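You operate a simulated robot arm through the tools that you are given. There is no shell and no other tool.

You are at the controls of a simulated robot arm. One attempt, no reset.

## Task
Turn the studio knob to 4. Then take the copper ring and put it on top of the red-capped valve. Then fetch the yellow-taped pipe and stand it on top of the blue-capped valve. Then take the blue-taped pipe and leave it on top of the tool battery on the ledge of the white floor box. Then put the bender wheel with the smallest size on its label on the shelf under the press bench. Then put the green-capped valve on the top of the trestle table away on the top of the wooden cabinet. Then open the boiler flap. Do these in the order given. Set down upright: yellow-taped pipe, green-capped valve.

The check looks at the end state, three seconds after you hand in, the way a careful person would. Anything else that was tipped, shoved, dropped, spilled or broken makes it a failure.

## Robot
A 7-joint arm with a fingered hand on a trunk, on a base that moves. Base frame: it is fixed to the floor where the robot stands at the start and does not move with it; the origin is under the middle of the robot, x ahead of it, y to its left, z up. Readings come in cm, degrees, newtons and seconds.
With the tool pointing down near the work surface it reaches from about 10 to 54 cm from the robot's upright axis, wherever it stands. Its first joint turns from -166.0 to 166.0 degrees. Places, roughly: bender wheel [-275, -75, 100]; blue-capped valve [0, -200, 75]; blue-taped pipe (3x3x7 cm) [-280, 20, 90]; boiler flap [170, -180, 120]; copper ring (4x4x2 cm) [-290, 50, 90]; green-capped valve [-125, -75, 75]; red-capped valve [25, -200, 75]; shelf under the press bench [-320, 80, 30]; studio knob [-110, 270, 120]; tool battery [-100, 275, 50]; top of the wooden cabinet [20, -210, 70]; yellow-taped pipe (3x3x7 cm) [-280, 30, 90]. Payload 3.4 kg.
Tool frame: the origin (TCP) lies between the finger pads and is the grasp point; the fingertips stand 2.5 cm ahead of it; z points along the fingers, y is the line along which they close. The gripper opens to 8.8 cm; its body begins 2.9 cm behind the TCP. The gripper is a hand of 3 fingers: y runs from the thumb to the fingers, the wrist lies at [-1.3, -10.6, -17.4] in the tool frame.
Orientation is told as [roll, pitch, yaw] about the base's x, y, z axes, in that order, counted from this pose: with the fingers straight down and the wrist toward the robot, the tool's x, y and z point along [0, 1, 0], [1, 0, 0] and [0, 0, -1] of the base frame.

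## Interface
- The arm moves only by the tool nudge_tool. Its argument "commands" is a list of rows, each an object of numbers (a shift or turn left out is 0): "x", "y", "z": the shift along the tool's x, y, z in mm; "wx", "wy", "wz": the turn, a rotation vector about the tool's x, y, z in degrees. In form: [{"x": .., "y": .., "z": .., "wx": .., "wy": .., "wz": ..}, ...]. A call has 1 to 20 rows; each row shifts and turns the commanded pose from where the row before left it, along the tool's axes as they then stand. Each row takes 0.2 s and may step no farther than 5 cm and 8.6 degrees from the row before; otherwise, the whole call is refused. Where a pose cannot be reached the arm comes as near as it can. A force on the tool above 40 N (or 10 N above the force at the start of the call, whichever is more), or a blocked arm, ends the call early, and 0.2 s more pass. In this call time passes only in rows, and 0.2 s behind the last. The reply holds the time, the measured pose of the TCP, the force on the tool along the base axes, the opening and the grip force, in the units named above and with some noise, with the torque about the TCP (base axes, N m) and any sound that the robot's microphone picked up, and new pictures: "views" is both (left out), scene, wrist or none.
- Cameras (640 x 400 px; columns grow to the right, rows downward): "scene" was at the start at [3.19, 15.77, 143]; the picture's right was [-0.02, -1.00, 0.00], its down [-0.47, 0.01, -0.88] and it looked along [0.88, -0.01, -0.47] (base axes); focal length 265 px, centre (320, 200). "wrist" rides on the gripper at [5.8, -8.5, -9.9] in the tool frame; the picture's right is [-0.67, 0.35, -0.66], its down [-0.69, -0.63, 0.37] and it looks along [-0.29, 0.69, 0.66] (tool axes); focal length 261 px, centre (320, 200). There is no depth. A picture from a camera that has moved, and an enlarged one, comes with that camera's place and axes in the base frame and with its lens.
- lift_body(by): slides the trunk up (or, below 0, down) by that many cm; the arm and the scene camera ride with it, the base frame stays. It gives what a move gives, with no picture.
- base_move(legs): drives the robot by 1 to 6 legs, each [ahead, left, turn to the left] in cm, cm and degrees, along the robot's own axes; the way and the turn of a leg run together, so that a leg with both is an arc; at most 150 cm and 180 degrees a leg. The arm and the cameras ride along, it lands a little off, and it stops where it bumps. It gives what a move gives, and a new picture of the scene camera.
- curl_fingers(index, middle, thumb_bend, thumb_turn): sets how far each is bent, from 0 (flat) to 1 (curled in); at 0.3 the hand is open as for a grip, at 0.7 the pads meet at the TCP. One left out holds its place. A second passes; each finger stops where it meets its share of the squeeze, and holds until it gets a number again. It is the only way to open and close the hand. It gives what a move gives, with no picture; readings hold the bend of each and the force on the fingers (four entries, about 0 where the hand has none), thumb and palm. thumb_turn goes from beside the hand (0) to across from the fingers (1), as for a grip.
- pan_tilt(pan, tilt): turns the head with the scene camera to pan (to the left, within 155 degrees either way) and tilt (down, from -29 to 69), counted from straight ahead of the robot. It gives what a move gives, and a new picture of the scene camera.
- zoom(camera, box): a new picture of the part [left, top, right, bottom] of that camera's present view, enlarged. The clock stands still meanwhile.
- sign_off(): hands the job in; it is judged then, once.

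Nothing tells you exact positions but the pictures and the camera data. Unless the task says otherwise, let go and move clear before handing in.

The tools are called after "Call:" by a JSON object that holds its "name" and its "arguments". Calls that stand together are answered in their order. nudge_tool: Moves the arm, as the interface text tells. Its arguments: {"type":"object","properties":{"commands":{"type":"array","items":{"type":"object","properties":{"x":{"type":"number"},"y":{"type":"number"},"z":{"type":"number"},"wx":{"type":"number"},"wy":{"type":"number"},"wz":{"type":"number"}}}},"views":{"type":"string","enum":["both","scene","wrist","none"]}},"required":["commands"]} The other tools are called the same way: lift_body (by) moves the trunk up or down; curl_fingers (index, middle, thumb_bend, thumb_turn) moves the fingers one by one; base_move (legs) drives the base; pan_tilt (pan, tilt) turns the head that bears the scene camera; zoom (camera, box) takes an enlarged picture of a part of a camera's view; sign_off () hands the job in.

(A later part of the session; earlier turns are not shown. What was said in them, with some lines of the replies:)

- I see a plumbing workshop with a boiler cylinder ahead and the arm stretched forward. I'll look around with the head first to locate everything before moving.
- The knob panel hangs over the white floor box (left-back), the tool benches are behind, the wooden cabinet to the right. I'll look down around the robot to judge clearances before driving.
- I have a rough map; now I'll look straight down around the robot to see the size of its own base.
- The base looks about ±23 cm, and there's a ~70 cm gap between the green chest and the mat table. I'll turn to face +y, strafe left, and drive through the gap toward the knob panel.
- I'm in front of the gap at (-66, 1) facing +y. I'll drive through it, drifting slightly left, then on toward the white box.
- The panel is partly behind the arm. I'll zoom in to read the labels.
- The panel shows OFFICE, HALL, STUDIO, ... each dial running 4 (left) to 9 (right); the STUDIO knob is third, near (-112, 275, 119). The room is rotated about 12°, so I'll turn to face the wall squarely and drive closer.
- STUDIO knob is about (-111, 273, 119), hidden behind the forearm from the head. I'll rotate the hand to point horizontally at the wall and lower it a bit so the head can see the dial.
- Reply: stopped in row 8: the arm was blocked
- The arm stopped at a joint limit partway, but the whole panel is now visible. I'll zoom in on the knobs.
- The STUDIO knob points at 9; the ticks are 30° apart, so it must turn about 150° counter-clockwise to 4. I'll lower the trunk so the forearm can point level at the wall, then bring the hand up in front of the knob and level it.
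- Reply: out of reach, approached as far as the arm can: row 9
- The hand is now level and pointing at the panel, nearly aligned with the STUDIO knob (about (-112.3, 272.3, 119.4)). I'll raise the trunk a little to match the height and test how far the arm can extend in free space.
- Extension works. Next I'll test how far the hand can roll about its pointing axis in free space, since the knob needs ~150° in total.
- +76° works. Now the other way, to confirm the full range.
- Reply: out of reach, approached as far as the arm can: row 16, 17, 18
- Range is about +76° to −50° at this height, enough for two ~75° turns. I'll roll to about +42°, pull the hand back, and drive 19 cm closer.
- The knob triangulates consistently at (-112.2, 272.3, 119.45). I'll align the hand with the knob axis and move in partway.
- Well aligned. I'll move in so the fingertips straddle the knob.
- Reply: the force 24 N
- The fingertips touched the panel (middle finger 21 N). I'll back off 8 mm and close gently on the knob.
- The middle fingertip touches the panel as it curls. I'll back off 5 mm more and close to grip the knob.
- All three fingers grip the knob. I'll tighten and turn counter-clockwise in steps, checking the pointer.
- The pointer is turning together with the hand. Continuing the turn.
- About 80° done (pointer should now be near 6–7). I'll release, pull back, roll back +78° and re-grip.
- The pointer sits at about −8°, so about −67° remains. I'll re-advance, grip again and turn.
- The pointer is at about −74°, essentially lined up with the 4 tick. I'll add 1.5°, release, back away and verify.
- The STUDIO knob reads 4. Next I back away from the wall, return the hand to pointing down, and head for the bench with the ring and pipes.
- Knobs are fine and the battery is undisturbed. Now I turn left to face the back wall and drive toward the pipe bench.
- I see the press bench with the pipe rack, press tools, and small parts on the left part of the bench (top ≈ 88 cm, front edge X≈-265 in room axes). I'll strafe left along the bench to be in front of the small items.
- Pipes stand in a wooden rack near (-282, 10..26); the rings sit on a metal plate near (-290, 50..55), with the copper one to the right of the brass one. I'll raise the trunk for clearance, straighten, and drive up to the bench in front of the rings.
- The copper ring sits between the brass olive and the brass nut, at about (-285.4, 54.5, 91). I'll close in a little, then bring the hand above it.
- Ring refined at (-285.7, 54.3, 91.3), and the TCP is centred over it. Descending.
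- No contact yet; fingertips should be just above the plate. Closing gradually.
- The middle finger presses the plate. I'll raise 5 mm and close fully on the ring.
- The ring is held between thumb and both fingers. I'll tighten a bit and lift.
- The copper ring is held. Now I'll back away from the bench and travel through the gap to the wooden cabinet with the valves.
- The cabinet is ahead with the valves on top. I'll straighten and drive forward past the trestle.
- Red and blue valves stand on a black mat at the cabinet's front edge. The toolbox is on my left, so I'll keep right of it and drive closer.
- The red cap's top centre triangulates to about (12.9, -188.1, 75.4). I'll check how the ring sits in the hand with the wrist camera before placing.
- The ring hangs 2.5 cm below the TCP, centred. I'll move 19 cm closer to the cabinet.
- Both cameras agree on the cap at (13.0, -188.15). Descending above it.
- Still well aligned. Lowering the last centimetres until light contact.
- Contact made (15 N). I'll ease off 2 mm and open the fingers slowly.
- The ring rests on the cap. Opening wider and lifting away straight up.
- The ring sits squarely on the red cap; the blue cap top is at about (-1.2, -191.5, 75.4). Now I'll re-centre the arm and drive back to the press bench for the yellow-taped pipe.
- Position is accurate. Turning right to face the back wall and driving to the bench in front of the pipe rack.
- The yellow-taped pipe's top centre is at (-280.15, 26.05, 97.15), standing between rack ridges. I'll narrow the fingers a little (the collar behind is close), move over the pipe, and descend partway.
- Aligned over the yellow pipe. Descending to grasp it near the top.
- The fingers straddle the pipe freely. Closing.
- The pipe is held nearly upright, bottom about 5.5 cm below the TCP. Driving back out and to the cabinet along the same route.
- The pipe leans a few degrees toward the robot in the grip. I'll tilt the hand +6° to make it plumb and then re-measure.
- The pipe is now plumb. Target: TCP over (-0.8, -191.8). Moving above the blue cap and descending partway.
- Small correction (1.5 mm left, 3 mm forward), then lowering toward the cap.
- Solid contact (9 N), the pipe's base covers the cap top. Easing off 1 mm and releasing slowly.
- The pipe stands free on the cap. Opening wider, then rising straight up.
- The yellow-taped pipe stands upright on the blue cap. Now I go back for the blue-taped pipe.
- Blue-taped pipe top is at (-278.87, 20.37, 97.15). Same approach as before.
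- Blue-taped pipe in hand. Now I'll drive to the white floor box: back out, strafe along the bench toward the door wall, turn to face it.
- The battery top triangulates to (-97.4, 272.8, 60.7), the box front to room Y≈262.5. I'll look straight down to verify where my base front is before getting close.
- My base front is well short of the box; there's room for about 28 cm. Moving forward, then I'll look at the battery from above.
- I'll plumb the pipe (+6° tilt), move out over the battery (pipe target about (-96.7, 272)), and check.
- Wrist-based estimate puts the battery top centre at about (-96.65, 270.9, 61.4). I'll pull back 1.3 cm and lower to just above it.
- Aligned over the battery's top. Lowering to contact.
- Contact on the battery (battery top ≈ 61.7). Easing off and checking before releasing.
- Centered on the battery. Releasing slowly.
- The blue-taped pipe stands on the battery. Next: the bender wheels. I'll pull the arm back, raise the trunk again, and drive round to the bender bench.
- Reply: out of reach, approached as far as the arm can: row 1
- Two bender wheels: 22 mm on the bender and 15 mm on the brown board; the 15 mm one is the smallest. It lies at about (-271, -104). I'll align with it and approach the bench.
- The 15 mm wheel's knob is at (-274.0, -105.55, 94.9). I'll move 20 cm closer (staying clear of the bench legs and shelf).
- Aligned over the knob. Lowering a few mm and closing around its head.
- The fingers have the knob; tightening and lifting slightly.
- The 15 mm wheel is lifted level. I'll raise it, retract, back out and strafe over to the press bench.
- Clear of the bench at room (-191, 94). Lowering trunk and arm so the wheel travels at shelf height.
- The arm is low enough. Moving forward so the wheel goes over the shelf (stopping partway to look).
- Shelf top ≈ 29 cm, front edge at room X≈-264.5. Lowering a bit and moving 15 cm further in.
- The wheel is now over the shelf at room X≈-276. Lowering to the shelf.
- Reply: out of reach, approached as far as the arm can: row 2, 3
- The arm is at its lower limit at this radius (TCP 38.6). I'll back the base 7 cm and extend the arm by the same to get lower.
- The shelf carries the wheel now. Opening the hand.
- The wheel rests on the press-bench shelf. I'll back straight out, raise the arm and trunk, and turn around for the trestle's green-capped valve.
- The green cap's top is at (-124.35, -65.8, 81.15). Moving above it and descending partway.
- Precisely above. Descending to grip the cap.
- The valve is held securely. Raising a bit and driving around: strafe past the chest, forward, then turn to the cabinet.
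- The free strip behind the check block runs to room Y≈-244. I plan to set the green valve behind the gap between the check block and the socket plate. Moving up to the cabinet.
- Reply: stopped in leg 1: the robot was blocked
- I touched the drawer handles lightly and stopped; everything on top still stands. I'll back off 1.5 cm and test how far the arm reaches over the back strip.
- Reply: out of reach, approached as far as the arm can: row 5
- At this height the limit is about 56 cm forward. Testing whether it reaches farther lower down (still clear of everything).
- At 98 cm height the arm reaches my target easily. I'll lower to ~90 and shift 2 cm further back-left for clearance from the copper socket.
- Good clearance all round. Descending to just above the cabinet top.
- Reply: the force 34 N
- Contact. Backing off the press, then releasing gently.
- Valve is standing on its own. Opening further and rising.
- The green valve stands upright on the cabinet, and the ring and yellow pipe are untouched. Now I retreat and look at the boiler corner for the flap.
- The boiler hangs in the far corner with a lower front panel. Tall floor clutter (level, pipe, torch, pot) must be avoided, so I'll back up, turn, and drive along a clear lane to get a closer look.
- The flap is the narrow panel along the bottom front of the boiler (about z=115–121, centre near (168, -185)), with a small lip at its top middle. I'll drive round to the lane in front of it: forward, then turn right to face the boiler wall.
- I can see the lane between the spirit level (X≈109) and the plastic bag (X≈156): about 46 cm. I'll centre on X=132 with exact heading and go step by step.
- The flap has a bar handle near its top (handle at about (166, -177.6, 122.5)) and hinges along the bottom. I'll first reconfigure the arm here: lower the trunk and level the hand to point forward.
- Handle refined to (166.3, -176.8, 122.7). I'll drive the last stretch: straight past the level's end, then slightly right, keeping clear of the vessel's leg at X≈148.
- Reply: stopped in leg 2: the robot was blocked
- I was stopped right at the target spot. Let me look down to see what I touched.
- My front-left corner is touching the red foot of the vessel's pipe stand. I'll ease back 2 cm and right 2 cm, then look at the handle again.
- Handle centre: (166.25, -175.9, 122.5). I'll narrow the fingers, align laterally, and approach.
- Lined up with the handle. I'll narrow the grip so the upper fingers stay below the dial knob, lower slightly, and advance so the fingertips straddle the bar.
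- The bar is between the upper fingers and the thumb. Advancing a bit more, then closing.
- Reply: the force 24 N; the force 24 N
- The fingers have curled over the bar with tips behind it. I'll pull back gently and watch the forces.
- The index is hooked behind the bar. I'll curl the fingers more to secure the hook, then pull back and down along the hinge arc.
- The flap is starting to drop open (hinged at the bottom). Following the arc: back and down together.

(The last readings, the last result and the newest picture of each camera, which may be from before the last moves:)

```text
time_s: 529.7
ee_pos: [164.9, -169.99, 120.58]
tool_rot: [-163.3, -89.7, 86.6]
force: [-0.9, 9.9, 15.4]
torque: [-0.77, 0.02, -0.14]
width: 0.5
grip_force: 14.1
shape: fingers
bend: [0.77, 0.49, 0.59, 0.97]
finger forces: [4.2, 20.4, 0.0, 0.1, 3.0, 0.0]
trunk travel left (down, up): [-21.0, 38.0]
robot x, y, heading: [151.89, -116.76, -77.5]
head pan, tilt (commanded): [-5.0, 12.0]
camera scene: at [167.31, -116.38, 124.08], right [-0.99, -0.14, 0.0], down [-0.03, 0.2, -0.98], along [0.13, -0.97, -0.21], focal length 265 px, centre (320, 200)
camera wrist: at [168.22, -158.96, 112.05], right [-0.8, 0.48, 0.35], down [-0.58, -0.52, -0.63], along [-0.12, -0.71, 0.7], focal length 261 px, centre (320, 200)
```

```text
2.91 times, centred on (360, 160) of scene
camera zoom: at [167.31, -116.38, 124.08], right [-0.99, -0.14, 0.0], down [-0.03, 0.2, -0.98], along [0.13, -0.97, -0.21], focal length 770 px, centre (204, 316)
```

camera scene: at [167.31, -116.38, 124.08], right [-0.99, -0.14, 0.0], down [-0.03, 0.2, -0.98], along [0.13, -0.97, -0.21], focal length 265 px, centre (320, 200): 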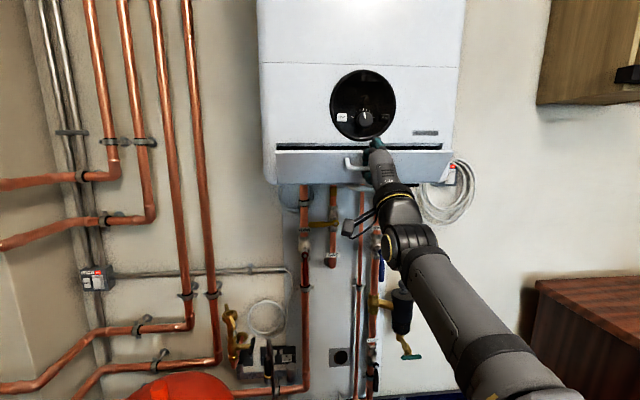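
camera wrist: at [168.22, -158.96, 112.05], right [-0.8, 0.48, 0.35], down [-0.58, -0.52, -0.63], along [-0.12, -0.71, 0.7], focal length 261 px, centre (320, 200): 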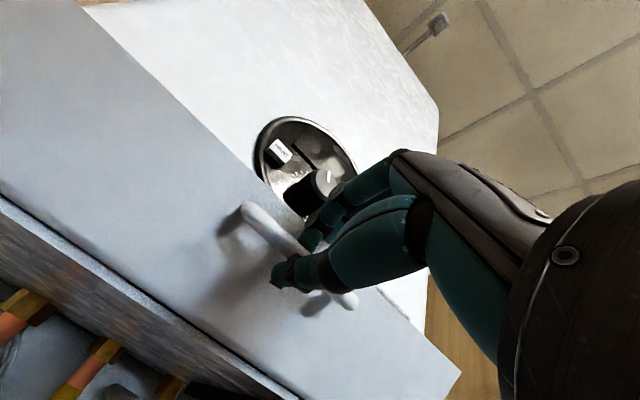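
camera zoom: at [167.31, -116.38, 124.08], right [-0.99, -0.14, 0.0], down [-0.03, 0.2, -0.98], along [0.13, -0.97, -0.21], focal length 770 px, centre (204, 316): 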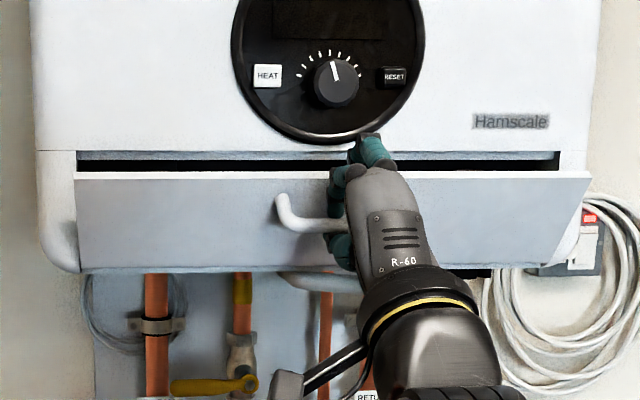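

About a third open. The resistance is upward, so I'll pull outward more before going down.

Call:
{"name": "nudge_tool", "arguments": {"commands": [{"z": -7}, {"z": -7}, {"y": -4, "z": -5}], "views": "both"}}

Call:
{"name": "zoom", "arguments": {"camera": "scene", "box": [250, 100, 470, 220]}}

Call:
{"name": "zoom", "arguments": {"camera": "wrist", "box": [160, 150, 440, 325]}}

```text
time_s: 530.5
ee_pos: [164.47, -168.7, 119.7]
tool_rot: [-14.2, -89.6, -62.5]
force: [0.6, -0.9, 2.3]
torque: [-0.31, 0.08, -0.03]
width: 0.75
grip_force: 8.3
shape: fingers
bend: [0.78, 0.52, 0.55, 0.97]
finger forces: [0.1, 9.4, 0.1, 0.0, 7.0, 0.0]
trunk travel left (down, up): [-21.0, 38.0]
robot x, y, heading: [151.73, -116.77, -77.6]
head pan, tilt (commanded): [-5.0, 12.0]
camera scene: at [167.35, -116.71, 124.04], right [-0.99, -0.14, 0.0], down [-0.03, 0.21, -0.98], along [0.13, -0.97, -0.21], focal length 265 px, centre (320, 200)
camera wrist: at [167.94, -157.57, 111.23], right [-0.8, 0.48, 0.35], down [-0.58, -0.51, -0.63], along [-0.12, -0.71, 0.69], focal length 261 px, centre (320, 200)
```

scene: 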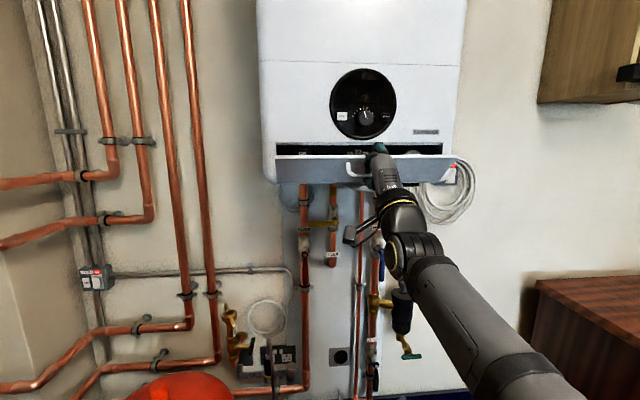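
wrist: 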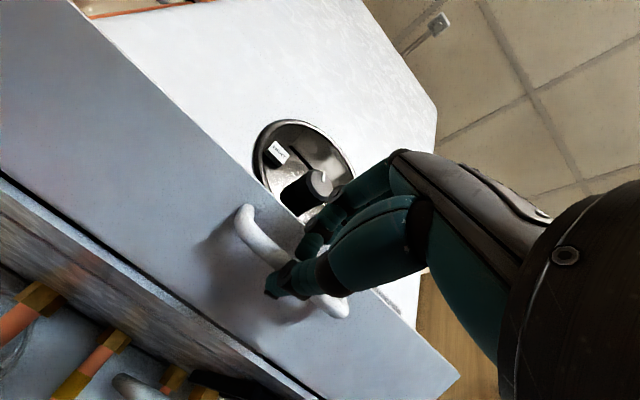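

```text
2.91 times, centred on (360, 160) of scene
camera zoom: at [167.35, -116.71, 124.04], right [-0.99, -0.14, 0.0], down [-0.03, 0.21, -0.98], along [0.13, -0.97, -0.21], focal length 770 px, centre (204, 316)
```

zoom: 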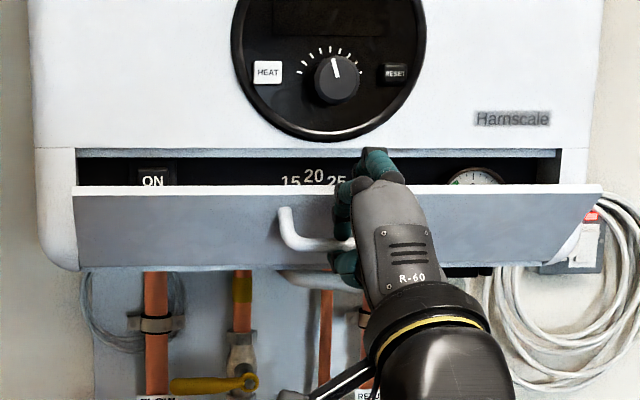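

```text
2.29 times, centred on (300, 238) of wrist
camera zoom: at [167.94, -157.57, 111.23], right [-0.8, 0.48, 0.35], down [-0.58, -0.51, -0.63], along [-0.12, -0.71, 0.69], focal length 596 px, centre (366, 114)
```

zoom: 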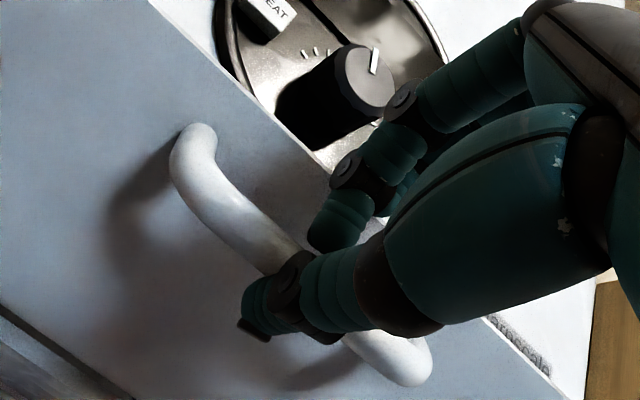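

The flap is about half open (controls visible behind). Continuing along the arc, more down than out.

Call:
{"name": "nudge_tool", "arguments": {"commands": [{"y": -5, "z": -5}, {"y": -6, "z": -4}, {"y": -7, "z": -3}], "views": "both"}}

Call:
{"name": "zoom", "arguments": {"camera": "scene", "box": [250, 100, 470, 220]}}

Call:
{"name": "zoom", "arguments": {"camera": "wrist", "box": [160, 150, 440, 325]}}

```text
time_s: 531.3
ee_pos: [164.29, -167.33, 118.06]
tool_rot: [-14.2, -89.9, -62.4]
force: [0.0, 0.7, -1.3]
torque: [0.0, 0.02, 0.03]
width: 0.08
grip_force: 0.6
shape: fingers
bend: [0.78, 0.76, 0.61, 0.97]
finger forces: [0.0, 0.0, 0.0, 0.1, 0.6, 0.0]
trunk travel left (down, up): [-21.0, 38.0]
robot x, y, heading: [151.55, -117.23, -77.6]
head pan, tilt (commanded): [-5.0, 12.0]
camera scene: at [167.33, -116.71, 124.06], right [-0.99, -0.14, 0.0], down [-0.03, 0.21, -0.98], along [0.13, -0.97, -0.21], focal length 265 px, centre (320, 200)
camera wrist: at [167.67, -156.28, 109.5], right [-0.8, 0.48, 0.35], down [-0.58, -0.51, -0.63], along [-0.12, -0.71, 0.69], focal length 261 px, centre (320, 200)
```

scene: 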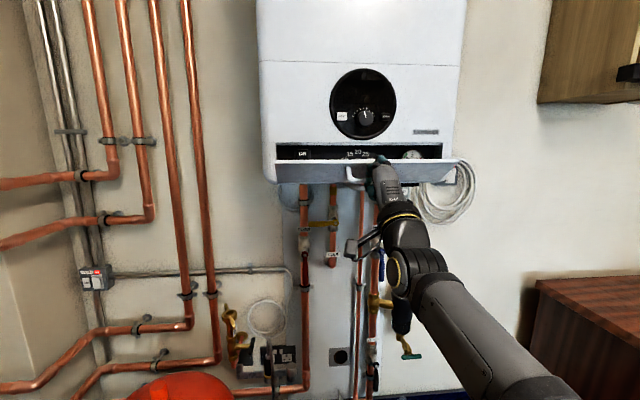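
wrist: 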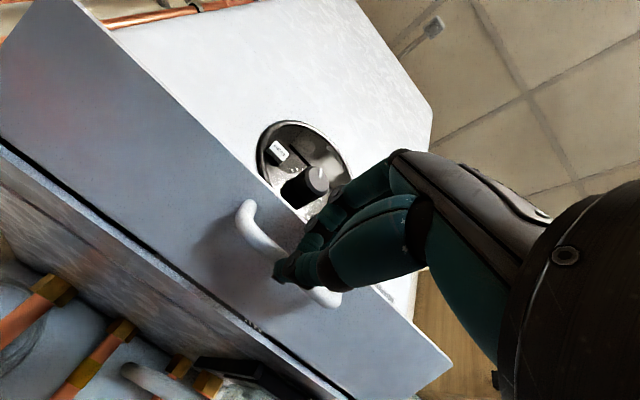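

```text
2.91 times, centred on (360, 160) of scene
camera zoom: at [167.33, -116.71, 124.06], right [-0.99, -0.14, 0.0], down [-0.03, 0.21, -0.98], along [0.13, -0.97, -0.21], focal length 770 px, centre (204, 316)
```

zoom: 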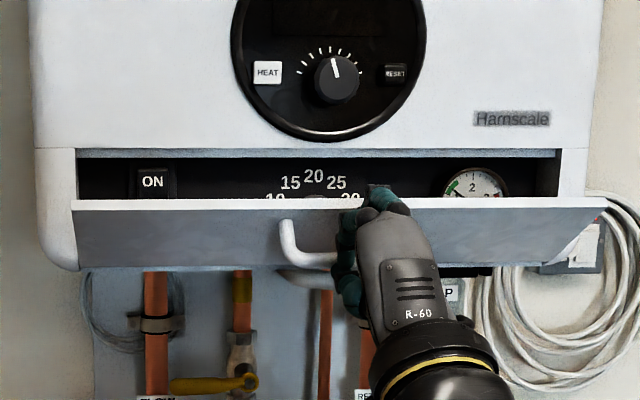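

```text
2.29 times, centred on (300, 238) of wrist
camera zoom: at [167.67, -156.28, 109.5], right [-0.8, 0.48, 0.35], down [-0.58, -0.51, -0.63], along [-0.12, -0.71, 0.69], focal length 596 px, centre (366, 114)
```

zoom: 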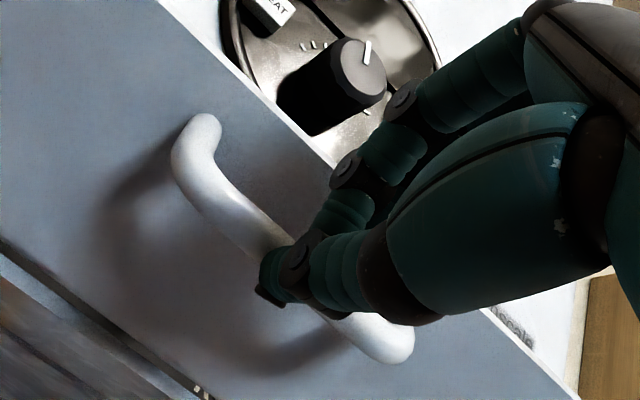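

The flap holds itself at roughly 55–60°. I'll release the bar, back off, and then push the flap fully down from above with closed fingers on its inner face.

Call:
{"name": "curl_fingers", "arguments": {"index": 0.45, "middle": 0.45, "thumb_bend": 0.45}}

Call:
{"name": "nudge_tool", "arguments": {"commands": [{"z": -15}, {"z": -25}, {"z": -25}], "views": "both"}}

Call:
{"name": "zoom", "arguments": {"camera": "scene", "box": [250, 100, 470, 220]}}

```text
time_s: 532.3
ee_pos: [164.21, -167.39, 118.02]
tool_rot: [-15.2, -89.8, -61.6]
force: [0.2, 0.2, -0.9]
torque: [0.05, -0.04, -0.04]
width: 5.33
grip_force: 0.7
shape: fingers
bend: [0.45, 0.45, 0.44, 0.97]
finger forces: [0.0, 0.1, 0.0, 0.1, 0.7, 0.1]
trunk travel left (down, up): [-21.0, 38.0]
robot x, y, heading: [152.07, -117.03, -76.9]
head pan, tilt (commanded): [-5.0, 12.0]
```

```text
time_s: 533.1
ee_pos: [162.85, -161.24, 117.92]
tool_rot: [-11.9, -89.7, -64.7]
force: [1.0, 0.0, -0.8]
torque: [-0.01, 0.03, 0.0]
width: 5.29
grip_force: 0.1
shape: fingers
bend: [0.45, 0.45, 0.45, 0.97]
finger forces: [0.1, 0.0, 0.0, 0.0, 0.0, 0.1]
trunk travel left (down, up): [-21.0, 38.0]
robot x, y, heading: [152.25, -116.92, -77.1]
head pan, tilt (commanded): [-5.0, 12.0]
camera scene: at [167.34, -116.72, 124.06], right [-0.99, -0.14, 0.0], down [-0.03, 0.21, -0.98], along [0.13, -0.97, -0.21], focal length 265 px, centre (320, 200)
camera wrist: at [166.21, -150.2, 109.42], right [-0.8, 0.48, 0.35], down [-0.58, -0.51, -0.63], along [-0.12, -0.71, 0.69], focal length 261 px, centre (320, 200)
```

scene: 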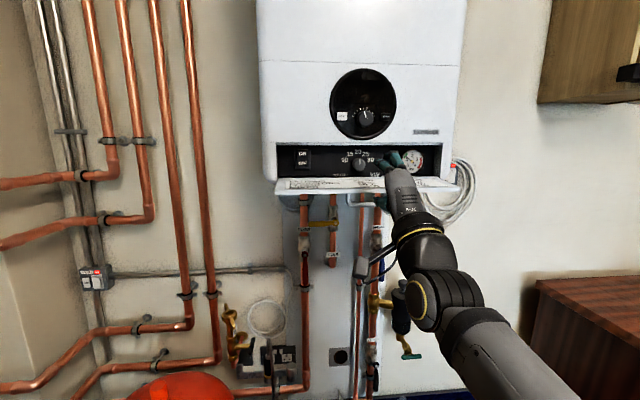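
wrist: 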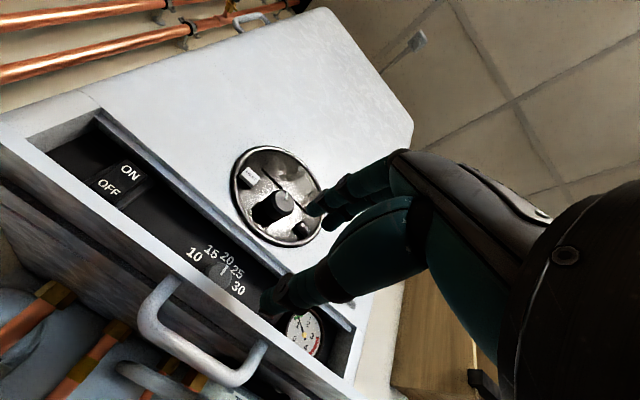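

```text
2.91 times, centred on (360, 160) of scene
camera zoom: at [167.34, -116.72, 124.06], right [-0.99, -0.14, 0.0], down [-0.03, 0.21, -0.98], along [0.13, -0.97, -0.21], focal length 770 px, centre (204, 316)
```

zoom: 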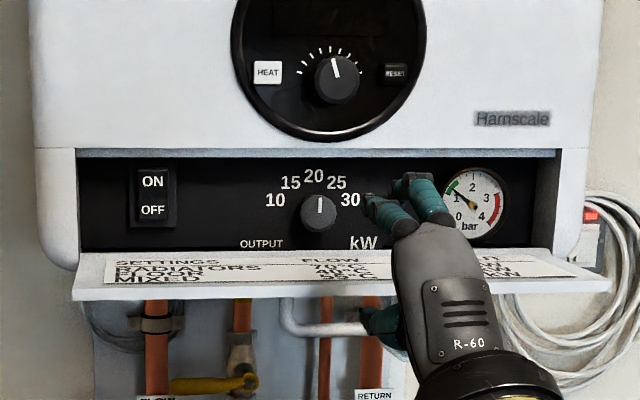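

The flap has dropped fully open, exposing the controls. I'll retreat the hand straight back and verify.

Call:
{"name": "nudge_tool", "arguments": {"commands": [{"z": -35}, {"z": -40}, {"z": -40}], "views": "both"}}

Call:
{"name": "zoom", "arguments": {"camera": "scene", "box": [240, 80, 480, 230]}}

```text
time_s: 534.0
ee_pos: [163.01, -157.93, 112.1]
tool_rot: [-4.7, -78.4, -71.5]
force: [-0.7, -0.3, 0.4]
torque: [0.0, 0.01, 0.02]
width: 5.31
grip_force: 0.0
shape: fingers
bend: [0.45, 0.45, 0.45, 0.97]
finger forces: [0.0, 0.0, 0.1, 0.1, 0.0, 0.0]
trunk travel left (down, up): [-21.0, 38.0]
robot x, y, heading: [151.88, -117.01, -77.3]
head pan, tilt (commanded): [-5.0, 12.0]
stopped in row 3: the arm was blocked; the commanded pose is now the measured one
camera scene: at [167.34, -116.71, 124.05], right [-0.99, -0.14, 0.0], down [-0.03, 0.21, -0.98], along [0.13, -0.97, -0.21], focal length 265 px, centre (320, 200)
camera wrist: at [165.83, -145.56, 105.57], right [-0.78, 0.4, 0.48], down [-0.62, -0.39, -0.68], along [-0.08, -0.83, 0.55], focal length 261 px, centre (320, 200)
```

scene: 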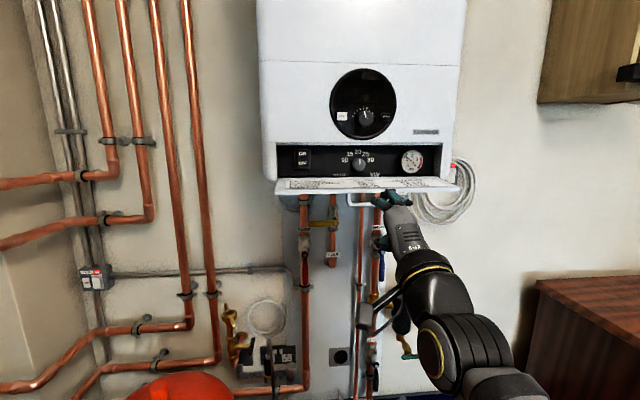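
wrist: 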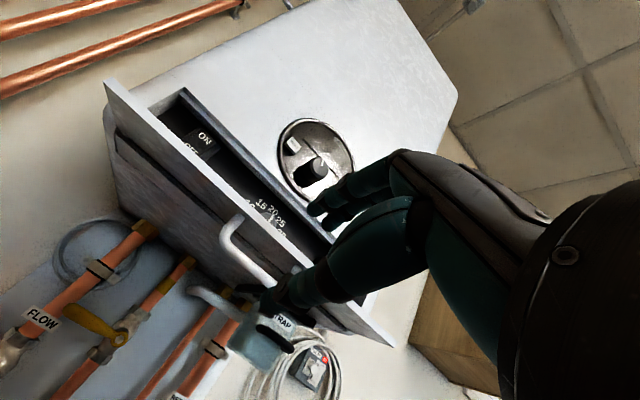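

```text
2.67 times, centred on (360, 155) of scene
camera zoom: at [167.34, -116.71, 124.05], right [-0.99, -0.14, 0.0], down [-0.03, 0.21, -0.98], along [0.13, -0.97, -0.21], focal length 706 px, centre (213, 320)
```

zoom: 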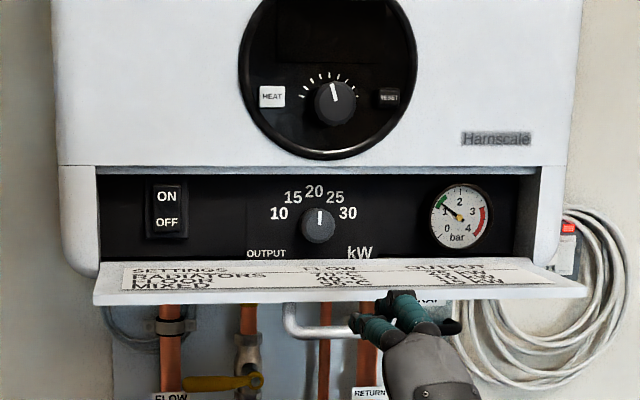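

The flap is fully open with the hand clear. I'll back the base 8 cm for extra clearance and check the surroundings.

Call:
{"name": "base_move", "arguments": {"legs": [[-8, 0, 0]]}}

Call:
{"name": "pan_tilt", "arguments": {"pan": 30, "tilt": 55}}

Call:
{"name": "pan_tilt", "arguments": {"pan": -75, "tilt": 30}}

Call:
{"name": "pan_tilt", "arguments": {"pan": -120, "tilt": 45}}

```text
time_s: 535.1
ee_pos: [161.38, -150.29, 111.91]
tool_rot: [-4.8, -78.4, -71.3]
force: [-0.2, 0.1, -0.7]
torque: [0.02, 0.01, -0.01]
width: 5.3
grip_force: 0.0
shape: fingers
bend: [0.45, 0.45, 0.45, 0.97]
finger forces: [0.0, 0.0, 0.0, 0.0, 0.1, 0.1]
trunk travel left (down, up): [-21.0, 38.0]
robot x, y, heading: [149.96, -109.4, -77.0]
head pan, tilt (commanded): [-5.0, 12.0]
camera scene: at [165.6, -109.06, 124.08], right [-0.99, -0.14, 0.0], down [-0.03, 0.21, -0.98], along [0.13, -0.97, -0.21], focal length 265 px, centre (320, 200)
```

scene: 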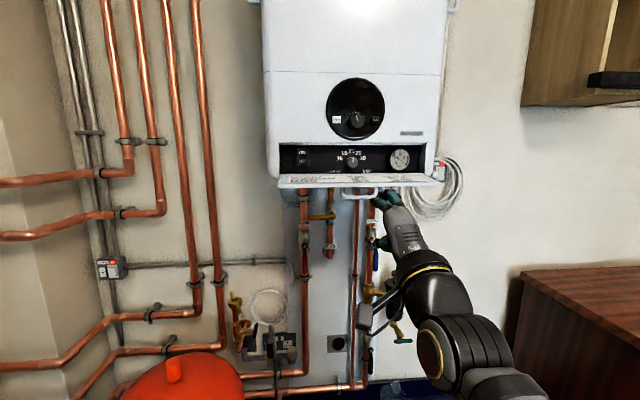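

```text
time_s: 536.2
ee_pos: [161.28, -150.35, 111.98]
tool_rot: [-4.8, -78.5, -71.4]
force: [-0.1, 0.6, -0.5]
torque: [-0.04, -0.01, 0.01]
width: 5.26
grip_force: 0.0
shape: fingers
bend: [0.45, 0.45, 0.45, 0.97]
finger forces: [0.0, 0.1, 0.0, 0.0, 0.1, 0.0]
trunk travel left (down, up): [-21.0, 38.0]
robot x, y, heading: [149.94, -109.41, -77.0]
head pan, tilt (commanded): [30.0, 55.0]
camera scene: at [169.22, -105.09, 117.56], right [-0.73, -0.68, 0.0], down [-0.56, 0.6, -0.57], along [0.39, -0.42, -0.82], focal length 265 px, centre (320, 200)
```

scene: 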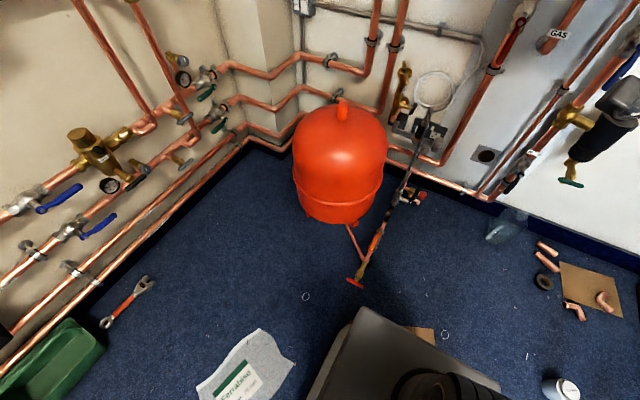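

```text
time_s: 538.0
ee_pos: [161.28, -150.47, 111.97]
tool_rot: [-4.8, -78.5, -71.4]
force: [-0.3, 0.3, -0.1]
torque: [-0.01, 0.03, 0.03]
width: 5.3
grip_force: 0.1
shape: fingers
bend: [0.45, 0.45, 0.45, 0.97]
finger forces: [0.1, 0.0, 0.1, 0.0, 0.1, 0.0]
trunk travel left (down, up): [-21.0, 38.0]
robot x, y, heading: [149.89, -109.32, -76.9]
head pan, tilt (commanded): [-75.0, 30.0]
camera scene: at [156.32, -104.04, 121.15], right [-0.47, 0.88, 0.0], down [0.44, 0.23, -0.87], along [-0.77, -0.41, -0.5], focal length 265 px, centre (320, 200)
```

scene: 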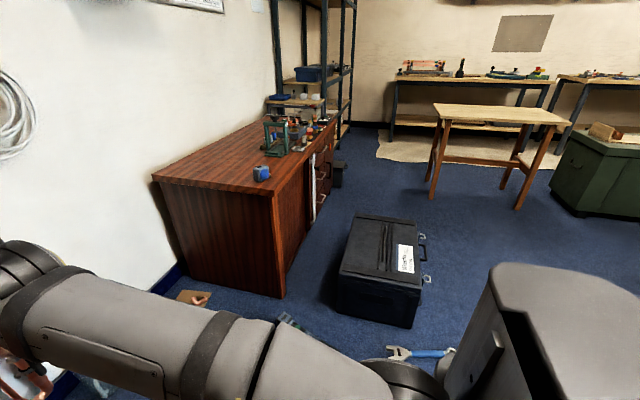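

```text
time_s: 539.1
ee_pos: [161.36, -150.37, 112.01]
tool_rot: [-4.8, -78.5, -71.3]
force: [0.8, -0.1, -0.2]
torque: [0.01, -0.01, 0.0]
width: 5.29
grip_force: 0.1
shape: fingers
bend: [0.45, 0.45, 0.45, 0.97]
finger forces: [0.0, 0.0, 0.1, 0.1, 0.0, 0.0]
trunk travel left (down, up): [-21.0, 38.0]
robot x, y, heading: [150.2, -109.18, -76.8]
head pan, tilt (commanded): [-120.0, 45.0]
camera scene: at [156.53, -97.42, 118.89], right [0.29, 0.96, 0.0], down [0.68, -0.21, -0.71], along [-0.68, 0.21, -0.71], focal length 265 px, centre (320, 200)
```

scene: 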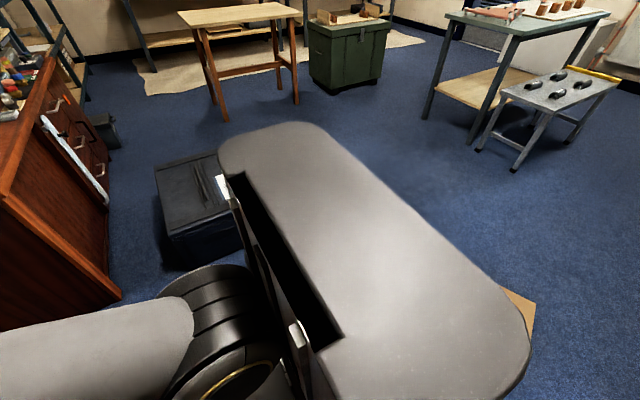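

Surroundings look undisturbed. One last check of the cabinet top from here.

Call:
{"name": "pan_tilt", "arguments": {"pan": -75, "tilt": 25}}

Call:
{"name": "zoom", "arguments": {"camera": "scene", "box": [250, 90, 350, 170]}}

Call:
{"name": "pan_tilt", "arguments": {"pan": 0, "tilt": 12}}

Call:
{"name": "zoom", "arguments": {"camera": "scene", "box": [230, 80, 470, 230]}}

```text
time_s: 540.2
ee_pos: [161.36, -150.36, 111.94]
tool_rot: [-4.8, -78.4, -71.3]
force: [0.2, 0.2, -0.5]
torque: [0.02, 0.01, -0.02]
width: 5.29
grip_force: 0.0
shape: fingers
bend: [0.45, 0.45, 0.45, 0.97]
finger forces: [0.0, 0.0, 0.0, 0.1, 0.0, 0.1]
trunk travel left (down, up): [-21.0, 38.0]
robot x, y, heading: [149.95, -109.39, -77.0]
head pan, tilt (commanded): [-75.0, 25.0]
camera scene: at [156.16, -104.11, 121.94], right [-0.47, 0.88, 0.0], down [0.37, 0.2, -0.91], along [-0.8, -0.42, -0.42], focal length 265 px, centre (320, 200)
```

scene: 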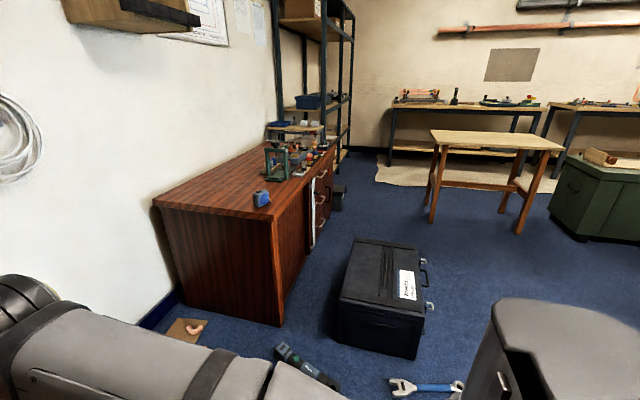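

```text
5.00 times, centred on (300, 130) of scene
camera zoom: at [156.16, -104.11, 121.94], right [-0.47, 0.88, 0.0], down [0.37, 0.2, -0.91], along [-0.8, -0.42, -0.42], focal length 1324 px, centre (420, 550)
```

zoom: 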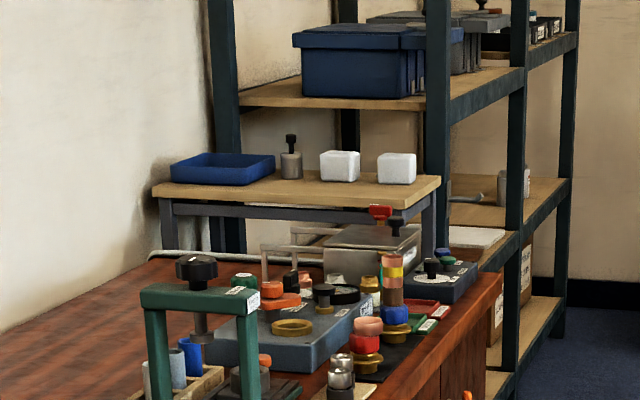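

```text
time_s: 541.7
ee_pos: [161.31, -150.37, 111.91]
tool_rot: [-4.8, -78.4, -71.3]
force: [-0.1, 0.3, -0.5]
torque: [0.0, -0.03, -0.02]
width: 5.24
grip_force: 0.0
shape: fingers
bend: [0.45, 0.45, 0.45, 0.97]
finger forces: [0.0, 0.0, 0.1, 0.0, 0.0, 0.0]
trunk travel left (down, up): [-21.0, 38.0]
robot x, y, heading: [150.46, -109.45, -77.1]
head pan, tilt (commanded): [0.0, 12.0]
camera scene: at [166.38, -108.89, 124.06], right [-0.97, -0.22, 0.0], down [-0.05, 0.2, -0.98], along [0.22, -0.95, -0.21], focal length 265 px, centre (320, 200)
```

scene: 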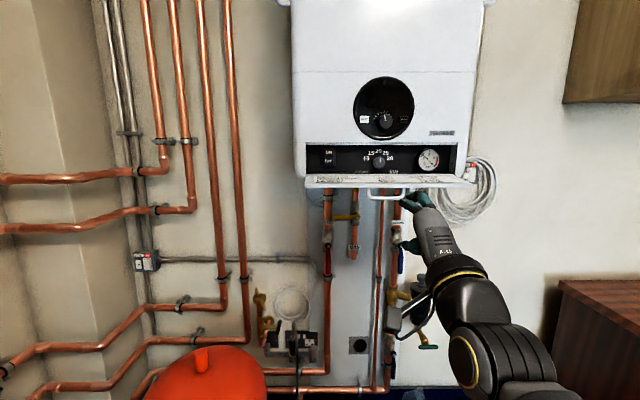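

```text
2.67 times, centred on (350, 155) of scene
camera zoom: at [166.38, -108.89, 124.06], right [-0.97, -0.22, 0.0], down [-0.05, 0.2, -0.98], along [0.22, -0.95, -0.21], focal length 706 px, centre (240, 320)
```

zoom: 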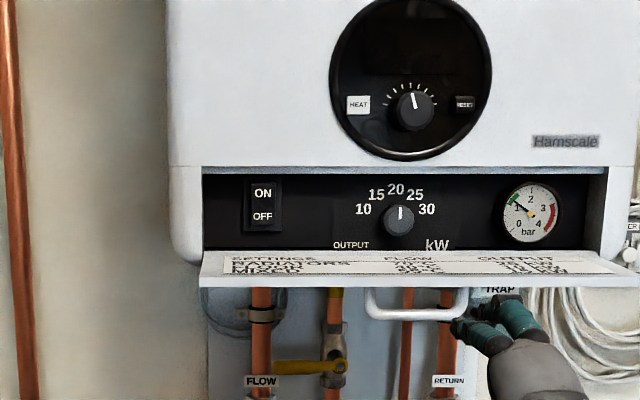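

Everything I can see from here is as it should be: the ring is on the red valve, the yellow pipe is upright on the blue valve, the green valve stands on the cabinet, and the flap is open with the hand clear. I checked the knob, the blue pipe and the wheel after placing each one, so I'm handing in.

Call:
{"name": "sign_off", "arguments": {}}

```text
The job is handed in.
```

All seven jobs are done, in the order you gave, and I've handed in. These are the end states I saw:

1. **Studio knob:** it was at 9 and now points at 4. The other knobs I could see haven't moved.
2. **Copper ring:** it lies flat and centred on the red-capped valve.
3. **Yellow-taped pipe:** it stands upright on the blue-capped valve, a few millimetres off centre.
4. **Blue-taped pipe:** it stands on top of the tool battery.
5. **Bender wheel:** the two wheels I found are marked 15 mm and 22 mm. The 15 mm one is on the shelf under the press bench.
6. **Green-capped valve:** it stands upright on the cabinet top, behind the check block.
7. **Boiler flap:** it is fully open, and the hand is clear.

Three things on the way could matter to the check:
- **Cabinet:** the base lightly touched the drawer handles while I was placing the green valve. Everything on top stayed standing.
- **Boiler:** the base touched the red foot of the expansion vessel's pipe stand. I backed off, and the stand looked unmoved.
- **Cardboard:** I drove over two flat pieces of cardboard on the floor near the boiler. I did not check whether they shifted.
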